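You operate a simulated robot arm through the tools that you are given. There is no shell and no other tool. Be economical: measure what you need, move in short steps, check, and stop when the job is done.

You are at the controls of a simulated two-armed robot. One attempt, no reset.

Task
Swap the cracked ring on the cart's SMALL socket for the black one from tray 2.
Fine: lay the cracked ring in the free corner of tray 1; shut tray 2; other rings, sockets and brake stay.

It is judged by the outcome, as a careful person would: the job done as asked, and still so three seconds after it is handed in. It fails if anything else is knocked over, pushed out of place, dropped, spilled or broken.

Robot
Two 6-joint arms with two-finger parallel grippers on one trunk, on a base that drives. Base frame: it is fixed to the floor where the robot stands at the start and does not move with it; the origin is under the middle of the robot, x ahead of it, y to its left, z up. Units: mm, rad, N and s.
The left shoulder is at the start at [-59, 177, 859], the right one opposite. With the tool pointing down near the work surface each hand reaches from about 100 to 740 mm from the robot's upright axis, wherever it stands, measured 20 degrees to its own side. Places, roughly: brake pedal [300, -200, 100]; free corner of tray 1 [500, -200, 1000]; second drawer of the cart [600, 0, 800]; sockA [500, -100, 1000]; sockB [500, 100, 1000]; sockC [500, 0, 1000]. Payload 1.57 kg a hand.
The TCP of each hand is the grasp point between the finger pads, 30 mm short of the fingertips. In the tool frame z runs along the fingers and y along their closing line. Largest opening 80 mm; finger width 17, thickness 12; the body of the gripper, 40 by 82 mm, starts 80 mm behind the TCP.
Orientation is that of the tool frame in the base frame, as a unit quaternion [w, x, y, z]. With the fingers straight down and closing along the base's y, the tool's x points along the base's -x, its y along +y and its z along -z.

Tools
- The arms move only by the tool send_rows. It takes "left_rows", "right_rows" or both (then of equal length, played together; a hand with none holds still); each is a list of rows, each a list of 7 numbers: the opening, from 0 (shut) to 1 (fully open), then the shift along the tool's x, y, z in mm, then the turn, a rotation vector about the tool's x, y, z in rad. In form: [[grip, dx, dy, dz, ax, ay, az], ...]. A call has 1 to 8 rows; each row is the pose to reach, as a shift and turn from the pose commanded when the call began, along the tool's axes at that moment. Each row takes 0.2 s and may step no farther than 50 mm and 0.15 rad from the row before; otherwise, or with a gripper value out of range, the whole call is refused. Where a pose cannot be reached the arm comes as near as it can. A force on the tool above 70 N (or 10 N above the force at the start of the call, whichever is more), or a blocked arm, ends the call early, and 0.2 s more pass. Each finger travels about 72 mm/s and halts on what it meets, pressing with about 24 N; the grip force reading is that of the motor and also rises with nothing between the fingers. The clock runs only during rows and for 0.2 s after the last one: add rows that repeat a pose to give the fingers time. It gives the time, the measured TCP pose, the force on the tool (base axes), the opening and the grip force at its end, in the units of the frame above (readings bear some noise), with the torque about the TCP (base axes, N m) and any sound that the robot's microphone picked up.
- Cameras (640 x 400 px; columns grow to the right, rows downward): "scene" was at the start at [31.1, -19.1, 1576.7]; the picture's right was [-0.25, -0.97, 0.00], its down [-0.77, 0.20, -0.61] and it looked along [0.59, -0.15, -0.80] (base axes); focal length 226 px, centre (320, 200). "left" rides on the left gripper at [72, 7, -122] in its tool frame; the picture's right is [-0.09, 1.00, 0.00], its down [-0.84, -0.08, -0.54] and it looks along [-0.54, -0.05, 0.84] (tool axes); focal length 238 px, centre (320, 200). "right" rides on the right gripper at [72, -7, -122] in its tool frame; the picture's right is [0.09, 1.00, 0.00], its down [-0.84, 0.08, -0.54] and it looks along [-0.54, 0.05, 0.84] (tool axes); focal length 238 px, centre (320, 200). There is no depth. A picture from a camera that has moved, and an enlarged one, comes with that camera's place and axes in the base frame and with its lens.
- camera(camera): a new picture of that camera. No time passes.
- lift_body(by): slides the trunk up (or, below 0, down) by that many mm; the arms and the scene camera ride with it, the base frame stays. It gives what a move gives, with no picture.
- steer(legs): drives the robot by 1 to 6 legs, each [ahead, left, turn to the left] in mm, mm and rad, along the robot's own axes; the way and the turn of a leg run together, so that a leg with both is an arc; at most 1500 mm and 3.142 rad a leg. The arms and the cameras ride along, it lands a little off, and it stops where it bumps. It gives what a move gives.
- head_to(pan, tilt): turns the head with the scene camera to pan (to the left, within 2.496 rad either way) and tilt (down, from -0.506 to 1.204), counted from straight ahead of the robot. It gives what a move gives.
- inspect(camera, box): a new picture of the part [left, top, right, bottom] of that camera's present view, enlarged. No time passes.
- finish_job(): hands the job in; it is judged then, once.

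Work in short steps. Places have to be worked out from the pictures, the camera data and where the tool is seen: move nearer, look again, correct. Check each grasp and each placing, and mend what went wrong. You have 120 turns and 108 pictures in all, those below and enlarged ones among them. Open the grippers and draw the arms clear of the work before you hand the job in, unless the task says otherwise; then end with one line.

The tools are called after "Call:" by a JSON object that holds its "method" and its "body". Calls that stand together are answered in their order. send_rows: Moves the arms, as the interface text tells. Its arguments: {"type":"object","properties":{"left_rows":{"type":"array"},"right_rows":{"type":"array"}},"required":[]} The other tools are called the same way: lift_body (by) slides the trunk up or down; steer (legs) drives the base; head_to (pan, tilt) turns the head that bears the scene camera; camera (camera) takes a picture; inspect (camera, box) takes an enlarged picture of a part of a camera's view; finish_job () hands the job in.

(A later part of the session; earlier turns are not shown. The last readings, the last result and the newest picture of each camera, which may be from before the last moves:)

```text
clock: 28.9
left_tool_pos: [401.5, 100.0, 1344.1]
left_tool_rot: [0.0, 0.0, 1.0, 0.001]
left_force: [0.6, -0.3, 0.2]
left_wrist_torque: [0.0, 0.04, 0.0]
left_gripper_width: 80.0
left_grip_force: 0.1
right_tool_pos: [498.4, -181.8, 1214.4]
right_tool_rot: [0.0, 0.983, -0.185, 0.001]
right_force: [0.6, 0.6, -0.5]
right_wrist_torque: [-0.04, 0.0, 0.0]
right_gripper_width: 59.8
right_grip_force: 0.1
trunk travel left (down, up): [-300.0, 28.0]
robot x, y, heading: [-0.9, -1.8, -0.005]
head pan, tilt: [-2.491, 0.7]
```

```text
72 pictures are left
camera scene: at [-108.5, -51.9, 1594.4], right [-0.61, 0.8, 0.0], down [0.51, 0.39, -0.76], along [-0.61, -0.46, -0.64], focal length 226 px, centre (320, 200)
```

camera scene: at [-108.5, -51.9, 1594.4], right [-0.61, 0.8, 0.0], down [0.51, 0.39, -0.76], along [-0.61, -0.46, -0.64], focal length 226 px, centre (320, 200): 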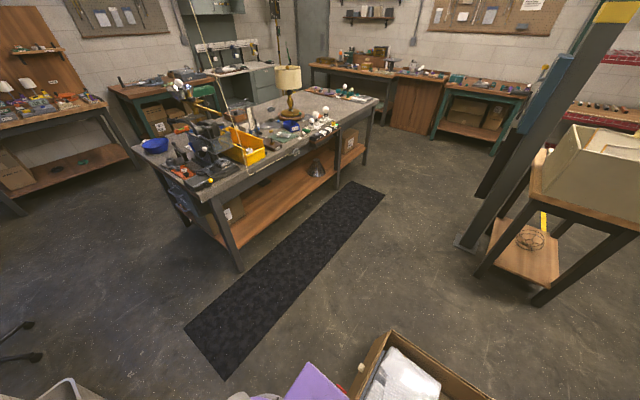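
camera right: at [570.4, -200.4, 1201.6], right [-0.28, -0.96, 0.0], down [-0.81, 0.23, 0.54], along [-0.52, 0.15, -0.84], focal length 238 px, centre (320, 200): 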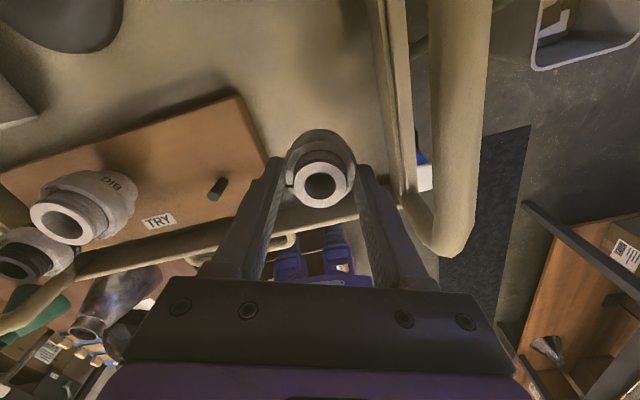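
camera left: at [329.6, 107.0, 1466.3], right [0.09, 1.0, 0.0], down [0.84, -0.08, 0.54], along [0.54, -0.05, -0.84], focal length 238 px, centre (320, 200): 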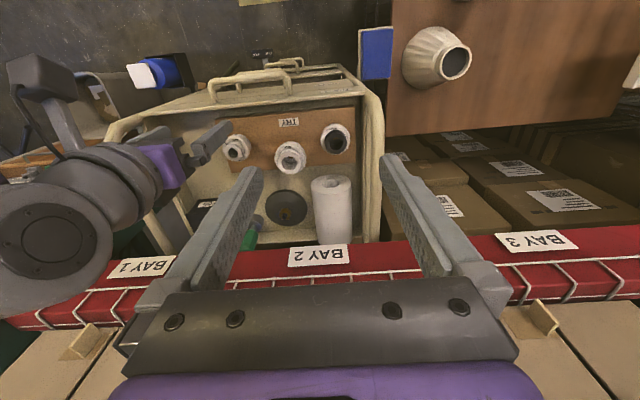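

There is a box behind at x≈-620, so I'll back up just 180 mm, then point the head at the cart again.

Call:
{"method": "steer", "body": {"legs": [[-180, 0, 0]]}}

Call:
{"method": "head_to", "body": {"pan": -0.1, "tilt": 0.9}}

Call:
{"method": "camera", "body": {"camera": "scene"}}

```text
clock: 30.0
left_tool_pos: [374.5, 100.9, 1343.4]
left_tool_rot: [-0.001, -0.001, 1.0, 0.0]
left_force: [0.5, 0.3, -0.8]
left_wrist_torque: [0.0, 0.03, -0.02]
left_gripper_width: 80.0
left_grip_force: 0.0
right_tool_pos: [472.3, -183.5, 1213.9]
right_tool_rot: [-0.001, 0.983, -0.185, 0.0]
right_force: [0.7, 1.1, 0.1]
right_wrist_torque: [0.0, 0.02, 0.0]
right_gripper_width: 60.0
right_grip_force: 0.0
trunk travel left (down, up): [-300.0, 28.0]
robot x, y, heading: [-28.8, -4.3, -0.004]
head pan, tilt: [-2.491, 0.7]
stopped in leg 1: the robot was blocked; the commanded pose is now the measured one
```

```text
clock: 32.2
left_tool_pos: [375.6, 101.5, 1345.3]
left_tool_rot: [0.0, 0.0, 1.0, 0.0]
left_force: [-0.8, -0.2, 0.6]
left_wrist_torque: [0.0, 0.03, -0.01]
left_gripper_width: 79.9
left_grip_force: 0.1
right_tool_pos: [470.7, -181.5, 1215.2]
right_tool_rot: [0.0, 0.983, -0.185, 0.0]
right_force: [0.6, -0.3, -0.4]
right_wrist_torque: [-0.01, 0.03, 0.01]
right_gripper_width: 60.0
right_grip_force: 0.1
trunk travel left (down, up): [-300.0, 28.0]
robot x, y, heading: [-25.2, 4.2, -0.005]
head pan, tilt: [-0.099, 0.901]
```

```text
71 pictures are left
camera scene: at [9.2, -7.9, 1578.2], right [-0.1, -0.99, 0.0], down [-0.78, 0.08, -0.62], along [0.62, -0.06, -0.78], focal length 226 px, centre (320, 200)
```

scene: 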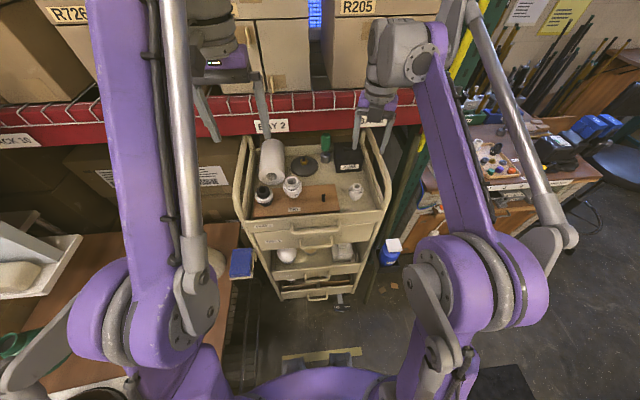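

Something blocked the base after 28 mm. I'll look left-rear to see what it touched and whether anything was disturbed.

Call:
{"method": "head_to", "body": {"pan": 2.3, "tilt": 1.1}}

Call:
{"method": "camera", "body": {"camera": "scene"}}

Call:
{"method": "head_to", "body": {"pan": 1.4, "tilt": 1.1}}

Call:
{"method": "camera", "body": {"camera": "scene"}}

```text
clock: 34.4
left_tool_pos: [375.9, 100.8, 1344.8]
left_tool_rot: [0.0, 0.0, 1.0, 0.0]
left_force: [0.3, -0.5, -0.2]
left_wrist_torque: [0.02, 0.02, -0.01]
left_gripper_width: 80.0
left_grip_force: 0.1
right_tool_pos: [472.2, -182.5, 1215.4]
right_tool_rot: [0.0, 0.983, -0.185, 0.0]
right_force: [-0.5, 0.7, 0.0]
right_wrist_torque: [-0.01, 0.0, -0.01]
right_gripper_width: 60.1
right_grip_force: 0.0
trunk travel left (down, up): [-300.0, 28.0]
robot x, y, heading: [-26.4, 0.5, -0.001]
head pan, tilt: [2.3, 1.1]
```

```text
70 pictures are left
camera scene: at [-108.0, 46.7, 1564.4], right [0.75, 0.67, 0.0], down [0.59, -0.66, -0.45], along [-0.3, 0.34, -0.89], focal length 226 px, centre (320, 200)
```

scene: 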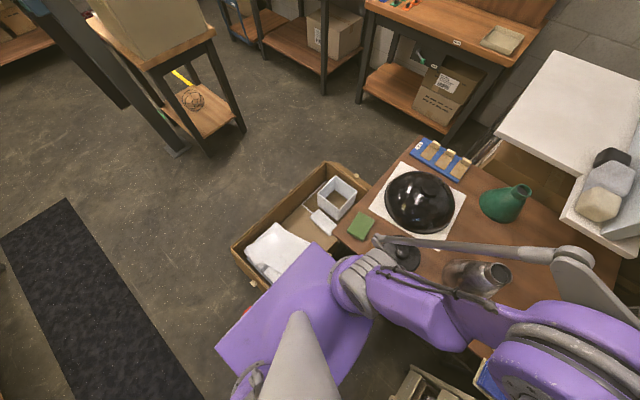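

```text
clock: 35.6
left_tool_pos: [374.8, 100.4, 1344.6]
left_tool_rot: [0.001, 0.0, 1.0, 0.001]
left_force: [-0.2, -0.1, 0.4]
left_wrist_torque: [0.01, 0.01, 0.0]
left_gripper_width: 79.9
left_grip_force: 0.0
right_tool_pos: [471.6, -181.7, 1215.2]
right_tool_rot: [-0.001, 0.983, -0.185, 0.0]
right_force: [-0.1, -0.9, -0.2]
right_wrist_torque: [0.0, 0.02, -0.03]
right_gripper_width: 60.1
right_grip_force: 0.1
trunk travel left (down, up): [-300.0, 28.0]
robot x, y, heading: [-24.7, 0.1, -0.002]
head pan, tilt: [1.4, 1.1]
```

```text
69 pictures are left
camera scene: at [-55.2, 61.8, 1564.4], right [0.99, -0.17, 0.0], down [-0.15, -0.88, -0.45], along [0.08, 0.45, -0.89], focal length 226 px, centre (320, 200)
```

scene: 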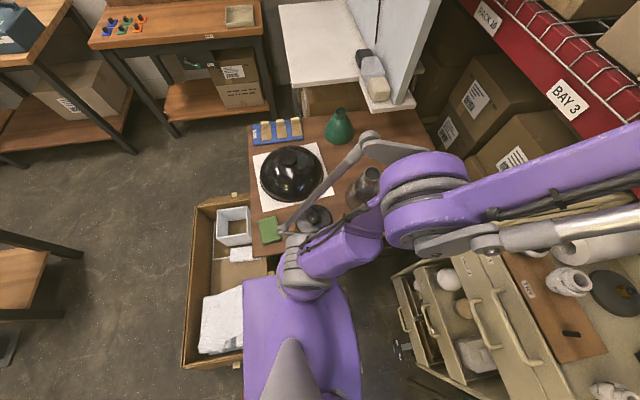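

The base touched the big open box behind it; the items there look undisturbed. I'll work from here instead: bring the left hand back and down in front of the cart and pitch it forward to take the tray 2 handle.

Call:
{"method": "head_to", "body": {"pan": -0.1, "tilt": 1.0}}

Call:
{"method": "send_rows", "body": {"left_rows": [[0.6, 20, -8, 30, 0, -0.15, 0], [0.6, 40, -15, 60, 0, -0.3, 0], [0.6, 60, -22, 92, 0, -0.45, 0], [0.6, 80, -30, 124, 0, -0.6, 0], [0.6, 100, -38, 156, 0, -0.75, 0], [0.6, 118, -45, 188, 0, -0.9, 0], [0.6, 135, -52, 220, 0, -1.05, 0], [0.6, 150, -60, 250, 0, -1.2, 0]]}}

Call:
{"method": "camera", "body": {"camera": "scene"}}

Call:
{"method": "camera", "body": {"camera": "left"}}

```text
clock: 37.2
left_tool_pos: [373.3, 100.7, 1344.4]
left_tool_rot: [0.0, 0.0, 1.0, 0.0]
left_force: [-0.4, 0.6, 0.7]
left_wrist_torque: [0.01, -0.03, 0.01]
left_gripper_width: 80.1
left_grip_force: 0.1
right_tool_pos: [472.9, -182.5, 1215.9]
right_tool_rot: [0.0, 0.983, -0.185, 0.0]
right_force: [-0.2, -0.2, 0.7]
right_wrist_torque: [0.02, -0.02, 0.02]
right_gripper_width: 60.2
right_grip_force: 0.0
trunk travel left (down, up): [-300.0, 28.0]
robot x, y, heading: [-24.1, 3.8, 0.004]
head pan, tilt: [-0.099, 1.0]
```

```text
clock: 39.0
left_tool_pos: [226.5, 40.5, 1095.0]
left_tool_rot: [0.564, 0.0, 0.825, -0.001]
left_force: [-0.6, -0.6, -0.4]
left_wrist_torque: [-0.01, -0.04, 0.0]
left_gripper_width: 48.0
left_grip_force: 0.0
right_tool_pos: [472.7, -182.5, 1215.7]
right_tool_rot: [0.0, 0.983, -0.184, 0.0]
right_force: [-0.3, 0.0, -0.8]
right_wrist_torque: [-0.02, 0.01, -0.01]
right_gripper_width: 60.1
right_grip_force: 0.1
trunk travel left (down, up): [-300.0, 28.0]
robot x, y, heading: [-23.8, 0.5, 0.001]
head pan, tilt: [-0.099, 1.0]
```

```text
68 pictures are left
camera scene: at [3.6, -7.3, 1571.0], right [-0.1, -1.0, 0.0], down [-0.84, 0.08, -0.54], along [0.54, -0.05, -0.84], focal length 226 px, centre (320, 200)
```

scene: 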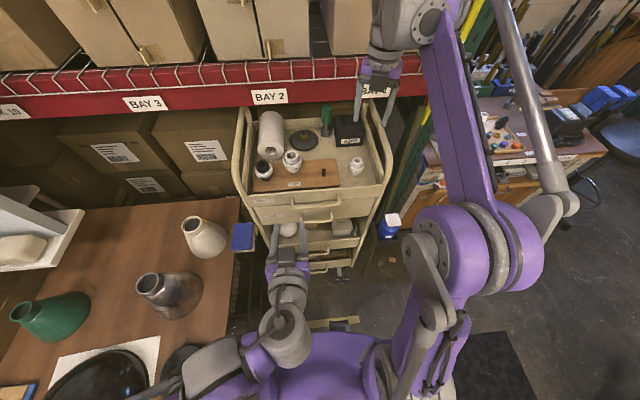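

```text
67 pictures are left
camera left: at [85.2, 47.4, 1071.7], right [0.03, 1.0, 0.08], down [-0.2, -0.08, 0.98], along [0.98, -0.05, 0.2], focal length 238 px, centre (320, 200)
```

left: 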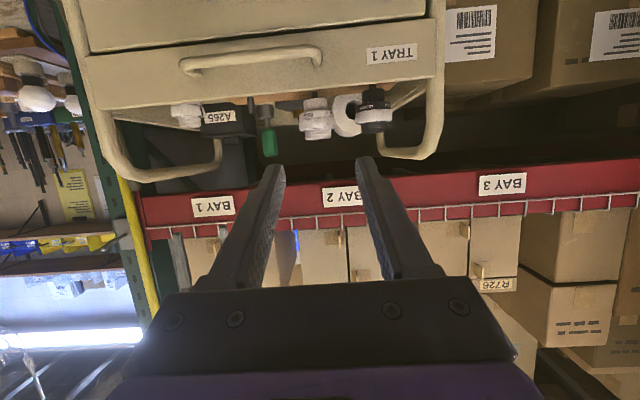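

The left hand is in front of the cart and clear of it. I'll finish the pitch and go down to the handle height.

Call:
{"method": "send_rows", "body": {"left_rows": [[0.6, 26, -10, 7, 0, -0.13, 0], [0.6, 52, -20, 14, 0, -0.26, 0], [0.6, 78, -30, 21, 0, -0.37, 0], [0.6, 104, -40, 28, 0, -0.37, 0], [0.6, 130, -50, 35, 0, -0.37, 0], [0.6, 156, -60, 42, 0, -0.37, 0], [0.6, 184, -70, 50, 0, -0.37, 0], [0.6, 184, -70, 50, 0, -0.37, 0]]}}

Call:
{"method": "camera", "body": {"camera": "left"}}

Call:
{"method": "camera", "body": {"camera": "scene"}}

```text
clock: 40.8
left_tool_pos: [229.5, -62.0, 1037.1]
left_tool_rot: [0.706, 0.0, 0.708, 0.0]
left_force: [0.2, 0.4, 0.2]
left_wrist_torque: [-0.02, 0.01, 0.0]
left_gripper_width: 48.0
left_grip_force: 0.1
left hand out of reach, approached as far as the arm can: row 3, 4, 5, 6, 7, 8
right_tool_pos: [472.2, -181.8, 1215.1]
right_tool_rot: [0.0, 0.983, -0.186, -0.001]
right_force: [-1.1, -0.3, 1.2]
right_wrist_torque: [0.0, -0.03, -0.01]
right_gripper_width: 59.9
right_grip_force: 0.1
trunk travel left (down, up): [-300.0, 28.0]
robot x, y, heading: [-23.5, 0.2, 0.001]
head pan, tilt: [-0.099, 1.0]
```

```text
66 pictures are left
camera left: at [107.0, -56.2, 965.6], right [0.0, 1.0, 0.09], down [-0.54, -0.08, 0.84], along [0.84, -0.05, 0.54], focal length 238 px, centre (320, 200)
```

left: 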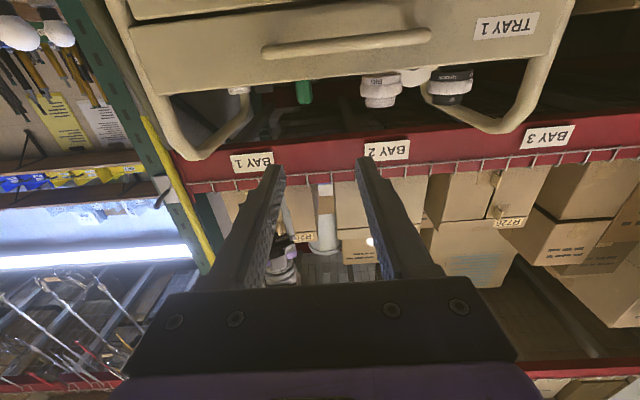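

```text
65 pictures are left
camera scene: at [3.3, -6.9, 1571.0], right [-0.1, -1.0, 0.0], down [-0.84, 0.08, -0.54], along [0.54, -0.05, -0.84], focal length 226 px, centre (320, 200)
```

scene: 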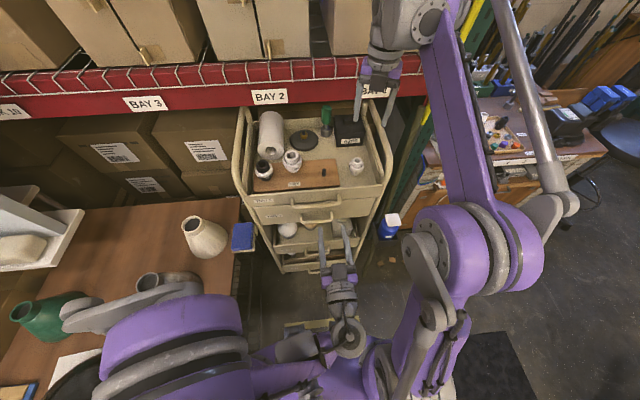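

The left arm is too folded here, and its elbow swings toward the table's pots. I need a better stance, to the right and back past the box, so I'll unfold the left arm upward and draw the right hand back first.

Call:
{"method": "send_rows", "body": {"left_rows": [[0.6, -30, 7, 8, 0, 0.1, 0], [0.6, -60, 15, 15, 0, 0.2, 0], [0.6, -90, 23, 23, 0, 0.3, 0], [0.6, -120, 30, 30, 0, 0.4, 0], [0.6, -150, 38, 38, 0, 0.5, 0], [0.6, -180, 45, 45, 0, 0.6, 0], [0.6, -205, 52, 52, 0, 0.7, 0], [0.6, -230, 60, 60, 0, 0.8, 0]], "right_rows": [[0.75, -23, 9, -5, 0, 0, 0], [0.75, -46, 18, -10, 0, 0, 0], [0.75, -70, 27, -15, 0, 0, 0], [0.75, -93, 36, -20, 0, 0, 0], [0.75, -116, 45, -25, 0, 0, 0], [0.75, -139, 54, -30, 0, 0, 0], [0.75, -163, 63, -35, 0, 0, 0], [0.75, -186, 73, -40, 0, 0, 0]]}}

Call:
{"method": "camera", "body": {"camera": "scene"}}

Call:
{"method": "camera", "body": {"camera": "left"}}

```text
clock: 42.6
left_tool_pos: [286.3, 5.5, 1268.5]
left_tool_rot: [0.374, 0.0, 0.927, 0.0]
left_force: [0.1, 0.2, 0.7]
left_wrist_torque: [0.01, -0.02, -0.04]
left_gripper_width: 47.8
left_grip_force: 0.1
right_tool_pos: [272.1, -183.8, 1255.0]
right_tool_rot: [0.0, 0.983, -0.184, 0.0]
right_force: [0.1, -0.4, -0.4]
right_wrist_torque: [-0.01, 0.03, 0.01]
right_gripper_width: 60.1
right_grip_force: 0.1
trunk travel left (down, up): [-300.0, 28.0]
robot x, y, heading: [-25.9, -0.9, -0.001]
head pan, tilt: [-0.099, 1.0]
```

```text
64 pictures are left
camera scene: at [2.7, -7.6, 1571.0], right [-0.1, -1.0, 0.0], down [-0.84, 0.08, -0.54], along [0.54, -0.05, -0.84], focal length 226 px, centre (320, 200)
```

scene: 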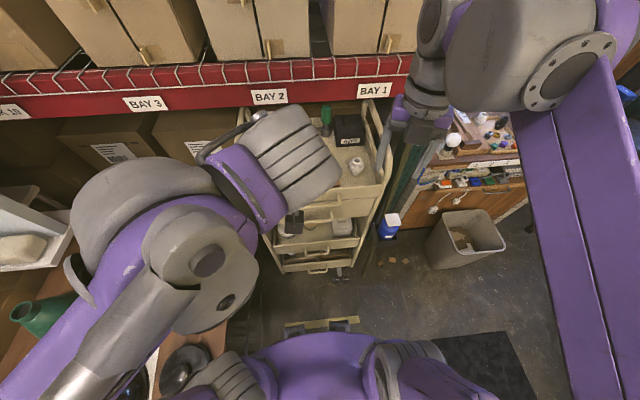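

```text
63 pictures are left
camera left: at [150.7, 11.2, 1306.6], right [0.07, 1.0, 0.06], down [0.23, -0.08, 0.97], along [0.97, -0.05, -0.23], focal length 238 px, centre (320, 200)
```

left: 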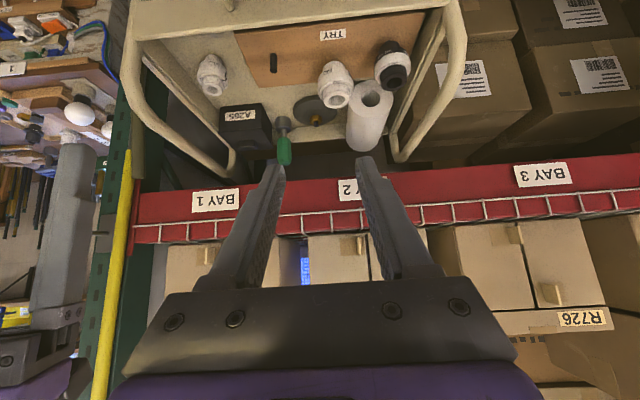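

The floor to the right is clear (bin near y≈-960). I'll ease forward off the box, strafe right 350 mm, then back up 190 mm.

Call:
{"method": "steer", "body": {"legs": [[20, 0, 0], [0, -350, 0], [-190, 0, 0]]}}

Call:
{"method": "head_to", "body": {"pan": 0.3, "tilt": 0.8}}

Call:
{"method": "camera", "body": {"camera": "scene"}}

Call:
{"method": "camera", "body": {"camera": "left"}}

```text
clock: 47.8
left_tool_pos: [119.5, -344.8, 1267.8]
left_tool_rot: [0.376, 0.0, 0.927, 0.0]
left_force: [0.6, 0.1, 0.8]
left_wrist_torque: [0.03, -0.02, 0.01]
left_gripper_width: 47.8
left_grip_force: 0.2
right_tool_pos: [103.6, -532.7, 1255.5]
right_tool_rot: [0.0, 0.983, -0.186, 0.0]
right_force: [0.6, -0.2, -0.4]
right_wrist_torque: [0.03, -0.02, 0.01]
right_gripper_width: 59.9
right_grip_force: 0.2
trunk travel left (down, up): [-300.0, 28.0]
robot x, y, heading: [-195.9, -351.1, -0.0]
head pan, tilt: [-0.099, 1.0]
```

```text
clock: 48.6
left_tool_pos: [120.0, -344.8, 1268.1]
left_tool_rot: [0.376, 0.001, 0.926, -0.001]
left_force: [0.4, 0.0, 0.0]
left_wrist_torque: [-0.01, -0.01, -0.02]
left_gripper_width: 48.0
left_grip_force: 0.0
right_tool_pos: [103.1, -532.8, 1255.6]
right_tool_rot: [0.0, 0.983, -0.186, 0.0]
right_force: [-0.2, 0.9, 0.8]
right_wrist_torque: [0.02, 0.02, 0.03]
right_gripper_width: 60.0
right_grip_force: 0.0
trunk travel left (down, up): [-300.0, 28.0]
robot x, y, heading: [-195.8, -348.8, -0.001]
head pan, tilt: [0.3, 0.799]
```

```text
62 pictures are left
camera scene: at [-158.6, -326.5, 1586.1], right [0.29, -0.96, 0.0], down [-0.69, -0.21, -0.7], along [0.67, 0.2, -0.72], focal length 226 px, centre (320, 200)
```

scene: 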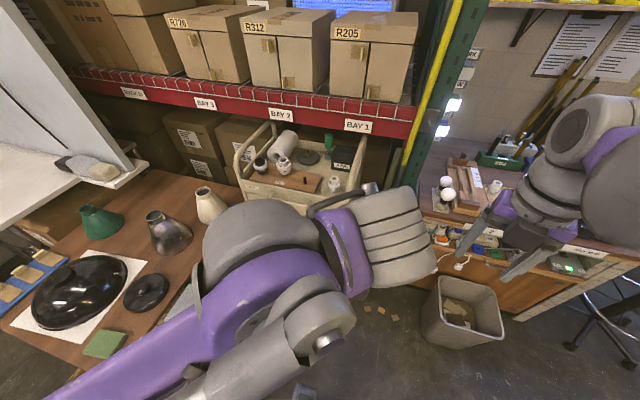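

```text
61 pictures are left
camera left: at [-18.4, -339.0, 1306.0], right [0.07, 1.0, 0.06], down [0.22, -0.08, 0.97], along [0.97, -0.05, -0.23], focal length 238 px, centre (320, 200)
```

left: 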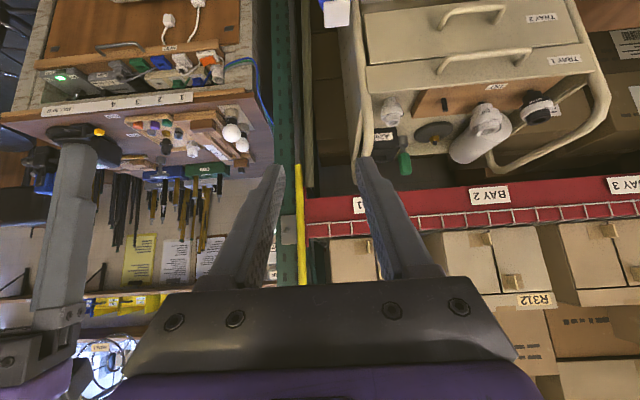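

The stance is good now. I'll swing the left hand toward the front of the drawer, pitched level, and stop short of it.

Call:
{"method": "send_rows", "body": {"left_rows": [[0.6, 9, 35, 29, 0, -0.1, 0], [0.6, 18, 71, 58, 0, -0.2, 0], [0.6, 27, 107, 87, 0, -0.3, 0], [0.6, 36, 143, 116, 0, -0.4, 0], [0.6, 46, 178, 146, 0, -0.5, 0], [0.6, 55, 214, 175, 0, -0.6, 0], [0.6, 64, 250, 204, 0, -0.7, 0], [0.6, 73, 285, 233, 0, -0.8, 0]]}}

Call:
{"method": "camera", "body": {"camera": "left"}}

Call:
{"method": "camera", "body": {"camera": "scene"}}

```text
clock: 50.5
left_tool_pos: [230.4, -56.5, 1049.3]
left_tool_rot: [0.706, 0.002, 0.708, 0.0]
left_force: [-0.7, 0.4, -0.1]
left_wrist_torque: [0.03, -0.01, -0.02]
left_gripper_width: 47.8
left_grip_force: 0.1
right_tool_pos: [104.1, -530.8, 1254.3]
right_tool_rot: [0.0, 0.983, -0.186, 0.0]
right_force: [0.7, 0.0, 0.3]
right_wrist_torque: [-0.04, 0.03, 0.05]
right_gripper_width: 59.9
right_grip_force: 0.1
trunk travel left (down, up): [-300.0, 28.0]
robot x, y, heading: [-196.6, -352.0, -0.005]
head pan, tilt: [0.3, 0.799]
```

```text
60 pictures are left
camera left: at [107.7, -50.3, 977.9], right [0.0, 1.0, 0.09], down [-0.54, -0.08, 0.84], along [0.84, -0.05, 0.54], focal length 238 px, centre (320, 200)
```

left: 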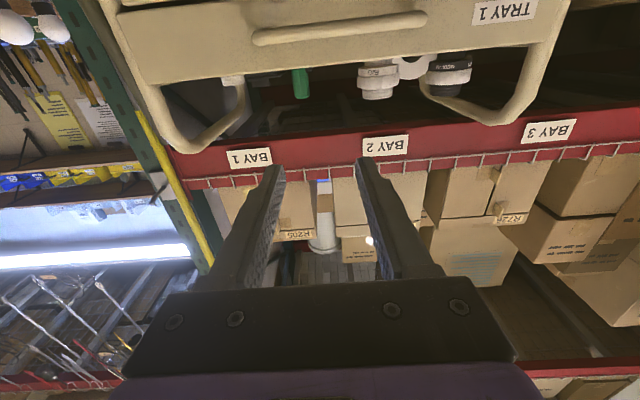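

```text
59 pictures are left
camera scene: at [-156.4, -324.3, 1586.1], right [0.29, -0.96, 0.0], down [-0.69, -0.21, -0.7], along [0.67, 0.2, -0.72], focal length 226 px, centre (320, 200)
```

scene: 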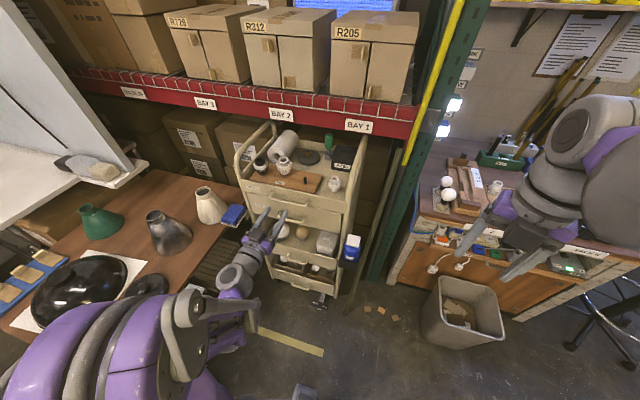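

Now I'll descend to the handle height while rolling the hand so the fingers close vertically.

Call:
{"method": "send_rows", "body": {"left_rows": [[0.6, 20, 2, 0, 0, 0, 0.15], [0.6, 40, 4, 0, 0, 0, 0.3], [0.6, 60, 7, 0, 0, 0, 0.45], [0.6, 80, 9, 0, 0, 0, 0.6], [0.6, 100, 11, 0, 0, 0, 0.75], [0.6, 120, 13, 0, 0, 0, 0.9], [0.6, 140, 15, 0, 0, 0, 1.05], [0.6, 155, 17, 0, 0, 0, 1.2]]}}

Call:
{"method": "camera", "body": {"camera": "left"}}

Call:
{"method": "inspect", "body": {"camera": "scene", "box": [220, 120, 370, 320]}}

```text
clock: 52.2
left_tool_pos: [277.8, -25.1, 981.4]
left_tool_rot: [0.583, 0.402, 0.583, 0.398]
left_force: [0.2, -0.5, -0.1]
left_wrist_torque: [0.0, -0.02, 0.0]
left_gripper_width: 48.0
left_grip_force: 0.1
left hand out of reach, approached as far as the arm can: row 3, 4, 5, 6, 7, 8
right_tool_pos: [103.7, -532.7, 1255.2]
right_tool_rot: [0.0, 0.983, -0.186, 0.0]
right_force: [0.6, -0.8, -0.1]
right_wrist_torque: [-0.02, -0.04, -0.02]
right_gripper_width: 59.9
right_grip_force: 0.1
trunk travel left (down, up): [-300.0, 28.0]
robot x, y, heading: [-198.0, -352.5, 0.003]
head pan, tilt: [0.3, 0.799]
```

```text
58 pictures are left
camera left: at [154.7, 44.8, 963.1], right [0.0, 0.27, 0.96], down [-0.54, -0.81, 0.23], along [0.84, -0.52, 0.15], focal length 238 px, centre (320, 200)
```

left: 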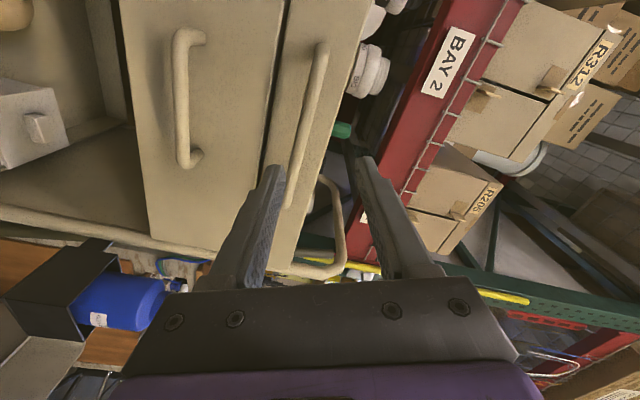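

```text
2.00 times, centred on (295, 220) of scene
camera zoom: at [-158.5, -326.2, 1586.1], right [0.29, -0.96, 0.0], down [-0.69, -0.21, -0.7], along [0.67, 0.2, -0.72], focal length 452 px, centre (370, 160)
```

zoom: 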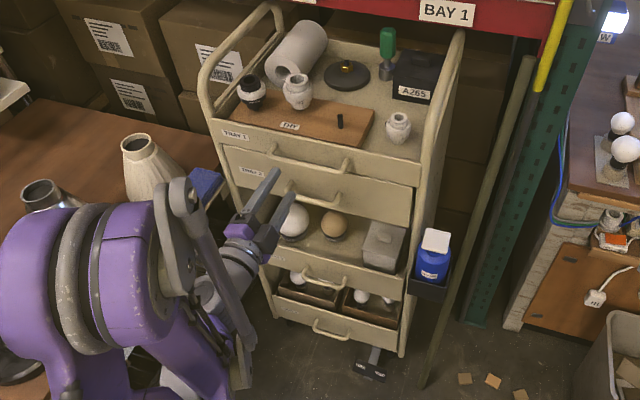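

The arm can't go low enough while level, so I'll lower the trunk by 110 mm to bring the hand to handle height.

Call:
{"method": "lift_body", "body": {"by": -110}}

Call:
{"method": "camera", "body": {"camera": "left"}}

```text
clock: 53.7
left_tool_pos: [252.1, -22.3, 843.8]
left_tool_rot: [0.568, 0.411, 0.601, 0.385]
left_force: [0.7, -0.1, -0.2]
left_wrist_torque: [-0.01, 0.0, 0.01]
left_gripper_width: 47.9
left_grip_force: 0.0
right_tool_pos: [104.4, -532.4, 1143.5]
right_tool_rot: [0.0, 0.983, -0.186, 0.0]
right_force: [0.2, 0.4, -0.2]
right_wrist_torque: [0.02, 0.01, 0.0]
right_gripper_width: 60.1
right_grip_force: 0.0
trunk travel left (down, up): [-190.0, 138.0]
robot x, y, heading: [-194.5, -352.0, -0.004]
head pan, tilt: [0.3, 0.799]
```

```text
56 pictures are left
camera left: at [128.8, 47.2, 831.9], right [0.06, 0.28, 0.96], down [-0.53, -0.8, 0.27], along [0.85, -0.52, 0.1], focal length 238 px, centre (320, 200)
```

left: 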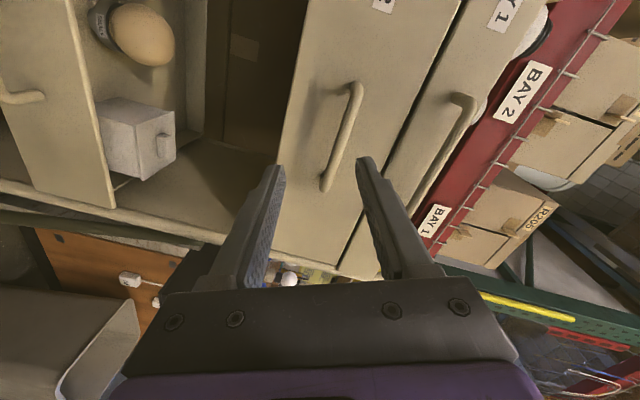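

The tray 2 bar triangulates to about [369, -24, 860]. I'll finish the roll and raise the hand a bit, and read where it lands before moving in.

Call:
{"method": "send_rows", "body": {"left_rows": [[0.6, -5, 12, 0, 0, 0, 0.12], [0.6, -10, 25, 0, 0, 0, 0.25], [0.6, -14, 37, 0, 0, 0, 0.37], [0.6, -14, 37, 0, 0, 0, 0.37]]}}

```text
clock: 54.7
left_tool_pos: [254.7, -21.8, 880.0]
left_tool_rot: [0.472, 0.515, 0.577, 0.422]
left_force: [-0.2, -0.2, 0.0]
left_wrist_torque: [-0.06, -0.01, -0.02]
left_gripper_width: 48.1
left_grip_force: 0.0
left hand out of reach, approached as far as the arm can: row 1, 2, 3, 4
right_tool_pos: [104.0, -533.0, 1146.5]
right_tool_rot: [-0.001, 0.982, -0.186, 0.0]
right_force: [-0.1, 0.2, -0.1]
right_wrist_torque: [-0.01, 0.01, 0.01]
right_gripper_width: 60.0
right_grip_force: 0.0
trunk travel left (down, up): [-190.0, 138.0]
robot x, y, heading: [-195.6, -350.4, -0.002]
head pan, tilt: [0.3, 0.799]
```

The hand is nearly level at z 880. I'll advance to about x 300 at handle height and look again.

Call:
{"method": "send_rows", "body": {"left_rows": [[0.6, -3, -3, 23, 0, 0, 0.05], [0.6, -5.3, -6.5, 47, 0, 0, 0.1], [0.6, -5.3, -6.5, 47, 0, 0, 0.1]]}}

Call:
{"method": "camera", "body": {"camera": "left"}}

Call:
{"method": "inspect", "body": {"camera": "scene", "box": [220, 100, 370, 250]}}

```text
clock: 55.5
left_tool_pos: [299.8, -31.6, 864.0]
left_tool_rot: [0.444, 0.544, 0.562, 0.436]
left_force: [0.0, -0.2, -0.2]
left_wrist_torque: [-0.04, -0.02, 0.02]
left_gripper_width: 47.9
left_grip_force: 0.1
left hand out of reach, approached as far as the arm can: row 2, 3
right_tool_pos: [102.3, -532.9, 1144.4]
right_tool_rot: [0.0, 0.983, -0.185, -0.001]
right_force: [-0.3, -0.5, 0.0]
right_wrist_torque: [0.01, -0.05, 0.01]
right_gripper_width: 59.9
right_grip_force: 0.0
trunk travel left (down, up): [-190.0, 138.0]
robot x, y, heading: [-197.7, -351.0, -0.001]
head pan, tilt: [0.3, 0.799]
```

```text
55 pictures are left
camera left: at [182.3, 38.5, 897.2], right [0.23, -0.07, 0.97], down [-0.53, -0.84, 0.07], along [0.81, -0.53, -0.23], focal length 238 px, centre (320, 200)
```

left: 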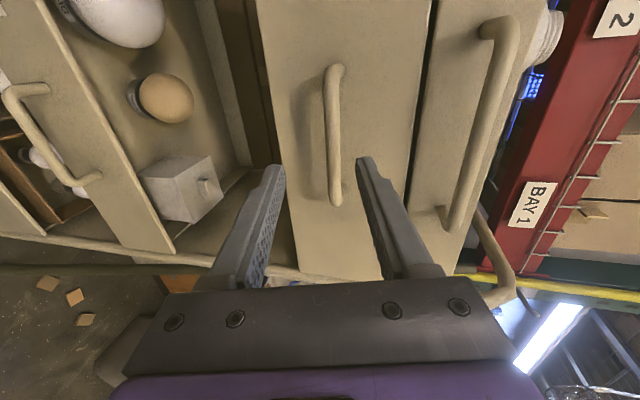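

```text
2.67 times, centred on (295, 175) of scene
camera zoom: at [-155.0, -326.5, 1472.3], right [0.29, -0.96, 0.0], down [-0.69, -0.21, -0.7], along [0.67, 0.21, -0.72], focal length 603 px, centre (387, 267)
```

zoom: 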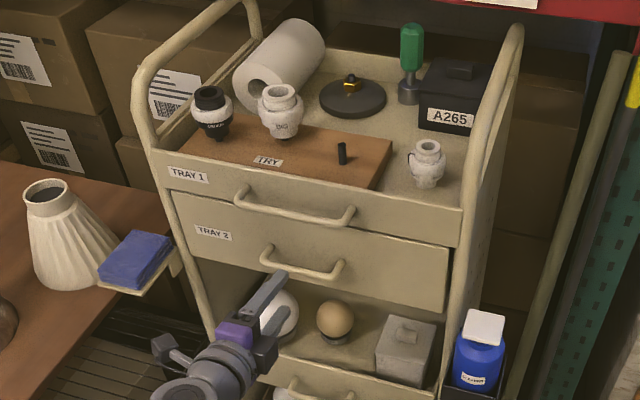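

The bar spans y≈-82…26 at x≈369, z≈860, right between the fingers. I'll advance so the pads straddle it.

Call:
{"method": "send_rows", "body": {"left_rows": [[0.6, 0, 4, 20, 0, 0, 0], [0.6, 0, 8, 40, 0, 0, 0], [0.6, 0, 11, 53, 0, 0, 0], [0.6, 0, 11, 53, 0, 0, 0]]}}

Call:
{"method": "camera", "body": {"camera": "left"}}

```text
clock: 56.5
left_tool_pos: [355.6, -36.1, 864.8]
left_tool_rot: [0.445, 0.545, 0.559, 0.438]
left_force: [-0.5, -0.6, -0.1]
left_wrist_torque: [-0.01, 0.01, -0.02]
left_gripper_width: 47.9
left_grip_force: 0.0
left hand out of reach, approached as far as the arm can: row 1, 2, 3, 4
right_tool_pos: [103.2, -533.6, 1144.8]
right_tool_rot: [0.0, 0.983, -0.185, -0.001]
right_force: [1.4, 0.4, -0.1]
right_wrist_torque: [0.0, 0.02, 0.01]
right_gripper_width: 59.9
right_grip_force: 0.0
trunk travel left (down, up): [-190.0, 138.0]
robot x, y, heading: [-198.0, -350.4, -0.005]
head pan, tilt: [0.3, 0.799]
```

```text
53 pictures are left
camera left: at [237.3, 35.1, 897.3], right [0.22, -0.07, 0.97], down [-0.54, -0.84, 0.06], along [0.81, -0.54, -0.22], focal length 238 px, centre (320, 200)
```

left: 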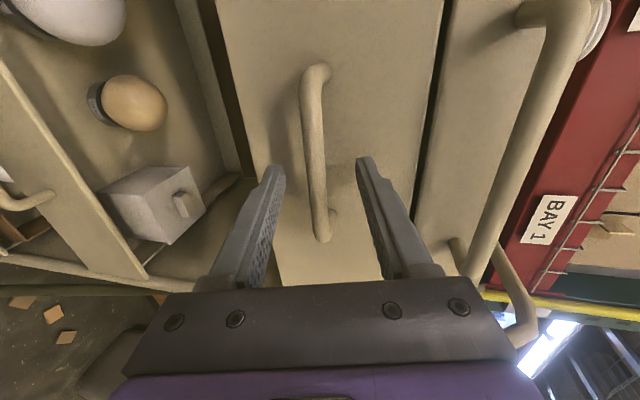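

The bar now lies about 14 mm past the TCP, between the pads. Closing the left gripper.

Call:
{"method": "send_rows", "body": {"left_rows": [[0.3, 0, 0, 3, 0, 0, 0], [0.0, 0, 0, 3, 0, 0, 0], [0.0, 0, 0, 3, 0, 0, 0], [0.0, 0, 0, 3, 0, 0, 0]]}}

Call:
{"method": "camera", "body": {"camera": "left"}}

```text
clock: 57.5
left_tool_pos: [360.0, -37.8, 862.3]
left_tool_rot: [0.444, 0.546, 0.56, 0.438]
left_force: [-22.1, -6.2, -45.4]
left_wrist_torque: [0.45, 0.53, 0.17]
left_gripper_width: 11.8
left_grip_force: 28.8
left hand out of reach, approached as far as the arm can: row 1, 2, 3, 4
right_tool_pos: [103.7, -532.6, 1143.8]
right_tool_rot: [0.001, 0.983, -0.186, 0.0]
right_force: [0.4, 0.1, 0.5]
right_wrist_torque: [0.0, 0.0, 0.01]
right_gripper_width: 59.9
right_grip_force: 0.1
trunk travel left (down, up): [-190.0, 138.0]
robot x, y, heading: [-196.1, -347.6, -0.004]
head pan, tilt: [0.3, 0.799]
```

```text
52 pictures are left
camera left: at [241.3, 32.7, 895.0], right [0.22, -0.07, 0.97], down [-0.54, -0.84, 0.06], along [0.81, -0.54, -0.22], focal length 238 px, centre (320, 200)
```

left: 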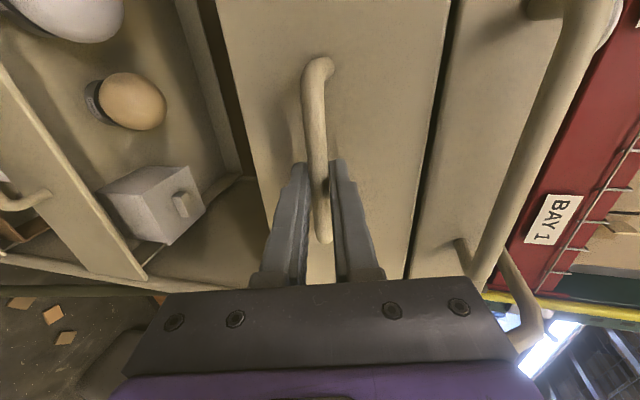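

The bar is gripped (11.8 mm), with -45 N vertical preload. I'll relax 3 mm downward and start pulling straight back gently.

Call:
{"method": "send_rows", "body": {"left_rows": [[0, 0, -2.9, 0.7, 0, 0, 0], [0, 0, -5.2, -9, 0, 0, 0], [0, 0, -7.4, -19, 0, 0, 0], [0, 0, -9.6, -28.5, 0, 0, 0], [0, 0, -11.9, -38, 0, 0, 0]]}}

Call:
{"method": "camera", "body": {"camera": "left"}}

```text
clock: 58.7
left_tool_pos: [318.5, -40.2, 863.1]
left_tool_rot: [0.445, 0.542, 0.561, 0.439]
left_force: [1.9, 22.0, 59.6]
left_wrist_torque: [0.45, -0.51, 0.24]
left_gripper_width: 12.2
left_grip_force: 29.5
left hand out of reach, approached as far as the arm can: row 2, 3, 4, 5
right_tool_pos: [98.7, -532.1, 1147.1]
right_tool_rot: [-0.001, 0.983, -0.185, 0.002]
right_force: [0.2, -0.2, 0.3]
right_wrist_torque: [0.02, 0.03, 0.0]
right_gripper_width: 60.0
right_grip_force: 0.0
trunk travel left (down, up): [-190.0, 138.0]
robot x, y, heading: [-195.6, -350.4, -0.004]
head pan, tilt: [0.3, 0.799]
```

```text
51 pictures are left
camera left: at [199.5, 30.1, 893.6], right [0.22, -0.07, 0.97], down [-0.53, -0.85, 0.06], along [0.82, -0.53, -0.22], focal length 238 px, centre (320, 200)
```

left: 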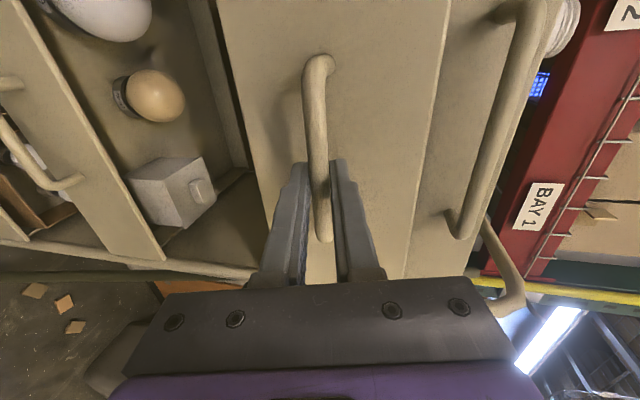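

The drawer is opening. I'll relieve the vertical strain by 1.6 mm, then pull with the base, since the arm is near its range limit.

Call:
{"method": "send_rows", "body": {"left_rows": [[0, 0, 1.6, 0, 0, 0, 0], [0, 0, 1.6, 0, 0, 0, 0]]}}

Call:
{"method": "steer", "body": {"legs": [[-60, 0, 0]]}}

Call:
{"method": "inspect", "body": {"camera": "scene", "box": [220, 80, 420, 280]}}

```text
clock: 59.3
left_tool_pos: [319.4, -39.6, 861.2]
left_tool_rot: [0.446, 0.542, 0.56, 0.44]
left_force: [0.9, 22.1, 60.3]
left_wrist_torque: [0.32, -0.56, 0.21]
left_gripper_width: 13.3
left_grip_force: 29.9
right_tool_pos: [99.6, -533.1, 1145.7]
right_tool_rot: [-0.001, 0.983, -0.186, 0.002]
right_force: [-0.4, -1.0, 0.0]
right_wrist_torque: [-0.02, 0.05, 0.01]
right_gripper_width: 60.0
right_grip_force: 0.2
trunk travel left (down, up): [-190.0, 138.0]
robot x, y, heading: [-194.1, -351.2, -0.002]
head pan, tilt: [0.3, 0.799]
```

```text
clock: 60.4
left_tool_pos: [263.4, -44.3, 862.3]
left_tool_rot: [0.444, 0.543, 0.561, 0.439]
left_force: [1.4, 6.3, 46.7]
left_wrist_torque: [0.15, -0.32, -0.75]
left_gripper_width: 11.9
left_grip_force: 28.9
right_tool_pos: [41.6, -538.4, 1145.7]
right_tool_rot: [-0.001, 0.982, -0.189, 0.0]
right_force: [0.9, -0.3, 0.7]
right_wrist_torque: [0.01, 0.01, -0.04]
right_gripper_width: 60.0
right_grip_force: 0.1
trunk travel left (down, up): [-190.0, 138.0]
robot x, y, heading: [-253.2, -350.3, -0.01]
head pan, tilt: [0.3, 0.799]
stopped in leg 1: the robot was blocked; the commanded pose is now the measured one
```

```text
2.00 times, centred on (320, 180) of scene
camera zoom: at [-215.5, -330.2, 1472.4], right [0.29, -0.96, 0.0], down [-0.69, -0.21, -0.7], along [0.67, 0.2, -0.72], focal length 452 px, centre (320, 240)
```

zoom: 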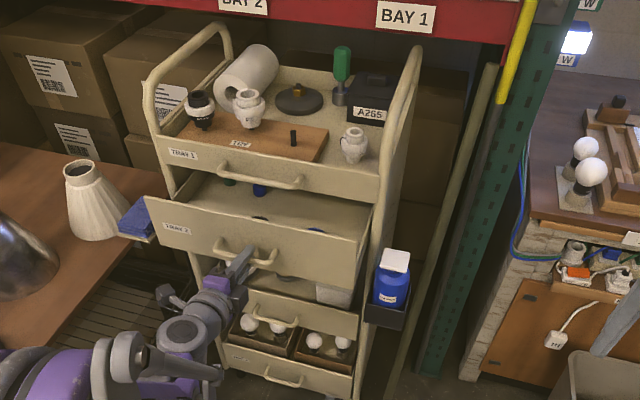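

The drawer is about 95 mm open, but the base was blocked. I'll enlarge the drawer contents to see whether that is enough.

Call:
{"method": "inspect", "body": {"camera": "scene", "box": [290, 130, 360, 200]}}

Call:
{"method": "camera", "body": {"camera": "left"}}

```text
5.71 times, centred on (325, 165) of scene
camera zoom: at [-215.5, -330.2, 1472.4], right [0.29, -0.96, 0.0], down [-0.69, -0.21, -0.7], along [0.67, 0.2, -0.72], focal length 1293 px, centre (291, 400)
```

zoom: 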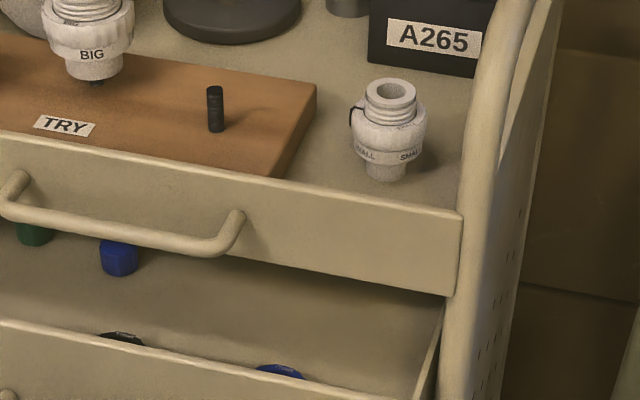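

```text
48 pictures are left
camera left: at [144.9, 25.5, 893.5], right [0.22, -0.07, 0.97], down [-0.53, -0.84, 0.06], along [0.82, -0.53, -0.22], focal length 238 px, centre (320, 200)
```

left: 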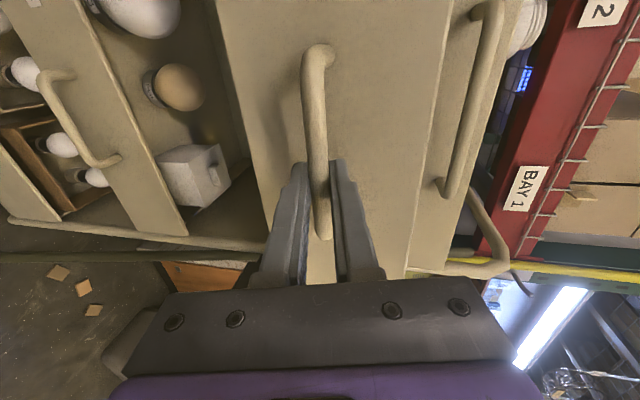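

The black part sits just behind the drawer front, so I want more opening. I'll try pulling further with the base.

Call:
{"method": "steer", "body": {"legs": [[-60, 0, 0]]}}

Call:
{"method": "inspect", "body": {"camera": "scene", "box": [220, 80, 420, 280]}}

```text
clock: 61.2
left_tool_pos: [256.2, -43.5, 863.5]
left_tool_rot: [0.444, 0.542, 0.561, 0.441]
left_force: [-0.9, 0.5, 23.7]
left_wrist_torque: [0.3, -0.14, -0.93]
left_gripper_width: 12.0
left_grip_force: 28.9
right_tool_pos: [31.3, -539.5, 1145.5]
right_tool_rot: [0.0, 0.982, -0.191, 0.0]
right_force: [0.7, 0.1, -0.9]
right_wrist_torque: [-0.02, -0.01, 0.03]
right_gripper_width: 60.0
right_grip_force: 0.1
trunk travel left (down, up): [-190.0, 138.0]
robot x, y, heading: [-262.8, -350.6, -0.014]
head pan, tilt: [0.3, 0.799]
stopped in leg 1: the robot was blocked; the commanded pose is now the measured one
```

```text
2.00 times, centred on (320, 180) of scene
camera zoom: at [-224.5, -330.4, 1472.3], right [0.28, -0.96, 0.0], down [-0.69, -0.2, -0.7], along [0.67, 0.2, -0.72], focal length 452 px, centre (320, 240)
```

zoom: 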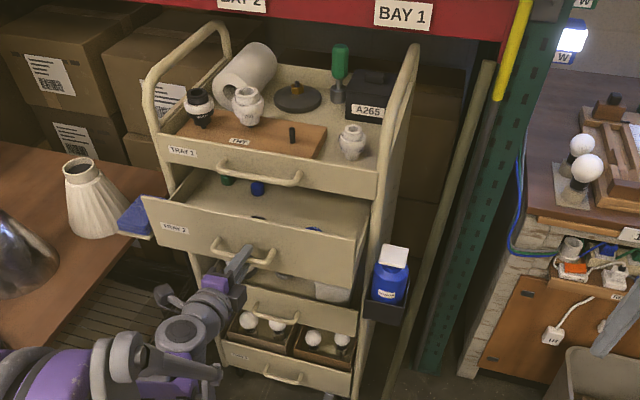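

The drawer's left corner appears close to the blue pad on the table's shelf. I'll check whether they touch.

Call:
{"method": "inspect", "body": {"camera": "scene", "box": [220, 130, 320, 200]}}

Call:
{"method": "head_to", "body": {"pan": 1.0, "tilt": 1.0}}

Call:
{"method": "camera", "body": {"camera": "scene"}}

```text
5.71 times, centred on (270, 165) of scene
camera zoom: at [-224.5, -330.4, 1472.3], right [0.28, -0.96, 0.0], down [-0.69, -0.2, -0.7], along [0.67, 0.2, -0.72], focal length 1293 px, centre (606, 400)
```

zoom: 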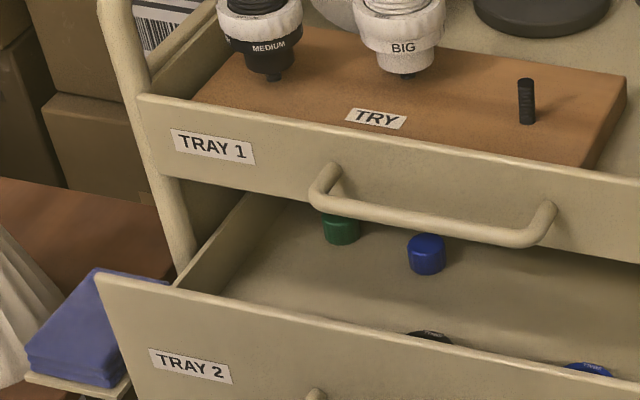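

```text
clock: 62.3
left_tool_pos: [256.4, -45.3, 862.2]
left_tool_rot: [0.444, 0.542, 0.561, 0.441]
left_force: [1.2, -1.2, 25.6]
left_wrist_torque: [0.43, -0.14, -0.16]
left_gripper_width: 11.5
left_grip_force: 29.5
right_tool_pos: [30.3, -539.7, 1145.0]
right_tool_rot: [-0.001, 0.982, -0.191, 0.001]
right_force: [-0.5, -0.3, -0.5]
right_wrist_torque: [0.01, -0.01, -0.02]
right_gripper_width: 59.9
right_grip_force: 0.1
trunk travel left (down, up): [-190.0, 138.0]
robot x, y, heading: [-261.5, -355.2, -0.014]
head pan, tilt: [1.0, 1.0]
```

```text
45 pictures are left
camera scene: at [-263.9, -295.6, 1457.2], right [0.83, -0.55, 0.0], down [-0.46, -0.7, -0.54], along [0.3, 0.45, -0.84], focal length 226 px, centre (320, 200)
```

scene: 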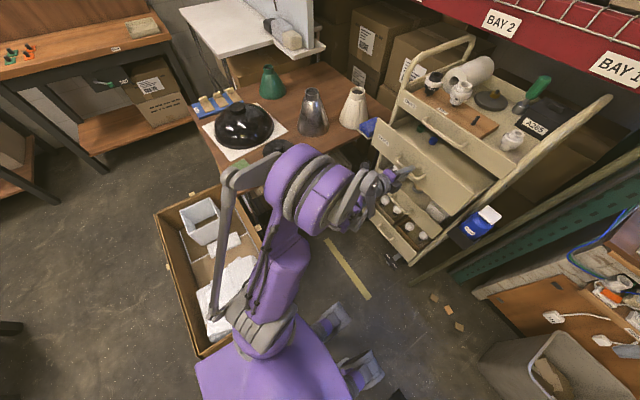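

The base rests against the box again, but the drawer itself is free. I'll try pulling with the arm from here.

Call:
{"method": "send_rows", "body": {"left_rows": [[0, 0, -1.7, -10, 0, 0, 0], [0, 0, -4, -20, 0, 0, 0], [0, 0, -6.2, -30, 0, 0, 0], [0, 0, -8.4, -40, 0, 0, 0], [0, 0, -10.6, -50, 0, 0, 0]]}}

```text
clock: 63.5
left_tool_pos: [204.7, -43.6, 860.6]
left_tool_rot: [0.442, 0.542, 0.563, 0.44]
left_force: [-1.1, 8.2, 30.0]
left_wrist_torque: [0.59, -0.2, 0.24]
left_gripper_width: 11.7
left_grip_force: 29.4
right_tool_pos: [30.4, -540.1, 1145.8]
right_tool_rot: [0.001, 0.981, -0.192, 0.0]
right_force: [-0.2, -0.8, 0.1]
right_wrist_torque: [0.01, -0.01, -0.01]
right_gripper_width: 59.6
right_grip_force: 0.1
trunk travel left (down, up): [-190.0, 138.0]
robot x, y, heading: [-266.5, -350.9, -0.018]
head pan, tilt: [1.0, 1.0]
```

That works smoothly. I'll pull another 50 mm and look into the drawer.

Call:
{"method": "send_rows", "body": {"left_rows": [[0, 0, -2.2, -10, 0, 0, 0], [0, 0, -4.4, -20, 0, 0, 0], [0, 0, -6.6, -30, 0, 0, 0], [0, 0, -8.8, -40, 0, 0, 0], [0, 0, -11, -50, 0, 0, 0]]}}

Call:
{"method": "head_to", "body": {"pan": 0.4, "tilt": 0.85}}

Call:
{"method": "inspect", "body": {"camera": "scene", "box": [240, 100, 400, 240]}}

```text
clock: 64.7
left_tool_pos: [152.8, -44.4, 862.0]
left_tool_rot: [0.441, 0.541, 0.566, 0.439]
left_force: [-0.7, 17.7, 37.9]
left_wrist_torque: [0.47, -0.26, -0.01]
left_gripper_width: 11.8
left_grip_force: 28.9
right_tool_pos: [30.2, -538.0, 1145.9]
right_tool_rot: [0.001, 0.981, -0.192, 0.001]
right_force: [0.3, -0.1, 0.8]
right_wrist_torque: [0.01, -0.03, -0.03]
right_gripper_width: 60.1
right_grip_force: 0.1
trunk travel left (down, up): [-190.0, 138.0]
robot x, y, heading: [-260.0, -351.1, -0.014]
head pan, tilt: [1.0, 1.0]
```

```text
clock: 65.7
left_tool_pos: [153.4, -44.6, 862.0]
left_tool_rot: [0.441, 0.541, 0.566, 0.438]
left_force: [-1.0, 19.0, 36.1]
left_wrist_torque: [0.48, -0.25, 0.14]
left_gripper_width: 12.1
left_grip_force: 29.4
right_tool_pos: [31.3, -539.2, 1146.1]
right_tool_rot: [0.0, 0.981, -0.192, 0.002]
right_force: [0.6, 0.8, -0.3]
right_wrist_torque: [0.0, 0.02, 0.0]
right_gripper_width: 60.1
right_grip_force: 0.1
trunk travel left (down, up): [-190.0, 138.0]
robot x, y, heading: [-264.3, -352.9, -0.014]
head pan, tilt: [0.4, 0.85]
```

```text
2.86 times, centred on (320, 170) of scene
camera zoom: at [-230.6, -322.0, 1468.3], right [0.38, -0.93, 0.0], down [-0.69, -0.28, -0.66], along [0.61, 0.25, -0.75], focal length 646 px, centre (320, 286)
```

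zoom: 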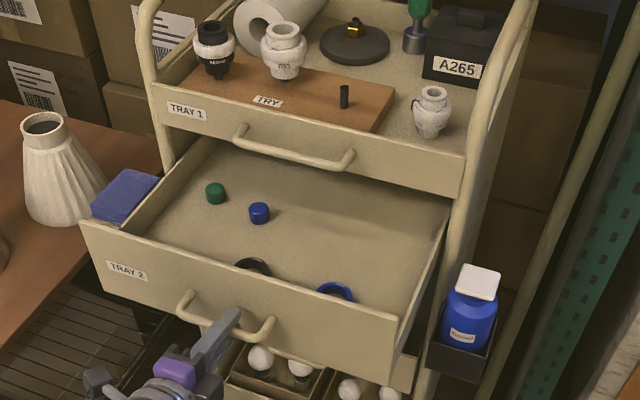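

The drawer is about 205 mm open; a black and a blue ring lie just behind its front. I'll release the handle, back off and raise the left hand.

Call:
{"method": "send_rows", "body": {"left_rows": [[0.3, 0, 0, 0, 0, 0, 0], [0.5, 0, 0, 0, 0, 0, 0], [0.5, 0, 0, -30, 0, 0, 0], [0.5, 0, 0, -65, 0, 0, 0], [0.5, 0, 40, -75, 0, 0, 0], [0.5, 0, 85, -80, 0, 0, 0], [0.5, 0, 130, -85, 0, 0, 0], [0.5, 0, 175, -90, 0, 0, 0]]}}

Call:
{"method": "inspect", "body": {"camera": "scene", "box": [220, 100, 420, 260]}}

```text
clock: 67.5
left_tool_pos: [109.7, -48.7, 1051.6]
left_tool_rot: [0.439, 0.542, 0.571, 0.433]
left_force: [-0.3, -0.1, -0.5]
left_wrist_torque: [-0.02, 0.02, -0.04]
left_gripper_width: 40.2
left_grip_force: 0.0
left hand out of reach, approached as far as the arm can: row 4, 5, 6, 7, 8
right_tool_pos: [32.6, -539.5, 1145.2]
right_tool_rot: [0.0, 0.981, -0.192, -0.001]
right_force: [0.0, 0.7, -0.1]
right_wrist_torque: [0.0, 0.0, -0.01]
right_gripper_width: 59.9
right_grip_force: 0.0
trunk travel left (down, up): [-190.0, 138.0]
robot x, y, heading: [-262.2, -356.4, -0.015]
head pan, tilt: [0.4, 0.85]
```

```text
2.50 times, centred on (320, 180) of scene
camera zoom: at [-228.0, -322.9, 1468.2], right [0.38, -0.93, 0.0], down [-0.7, -0.28, -0.66], along [0.61, 0.25, -0.75], focal length 566 px, centre (320, 250)
```

zoom: 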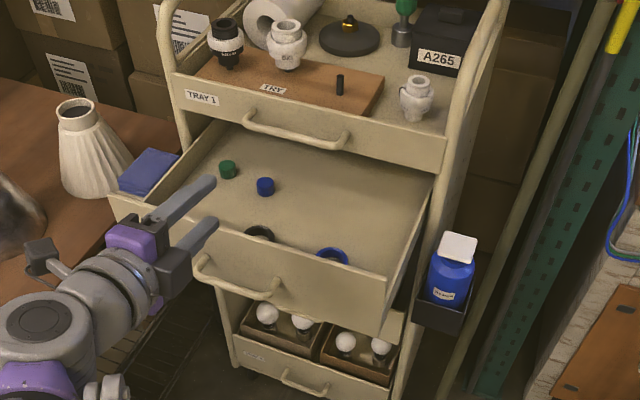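

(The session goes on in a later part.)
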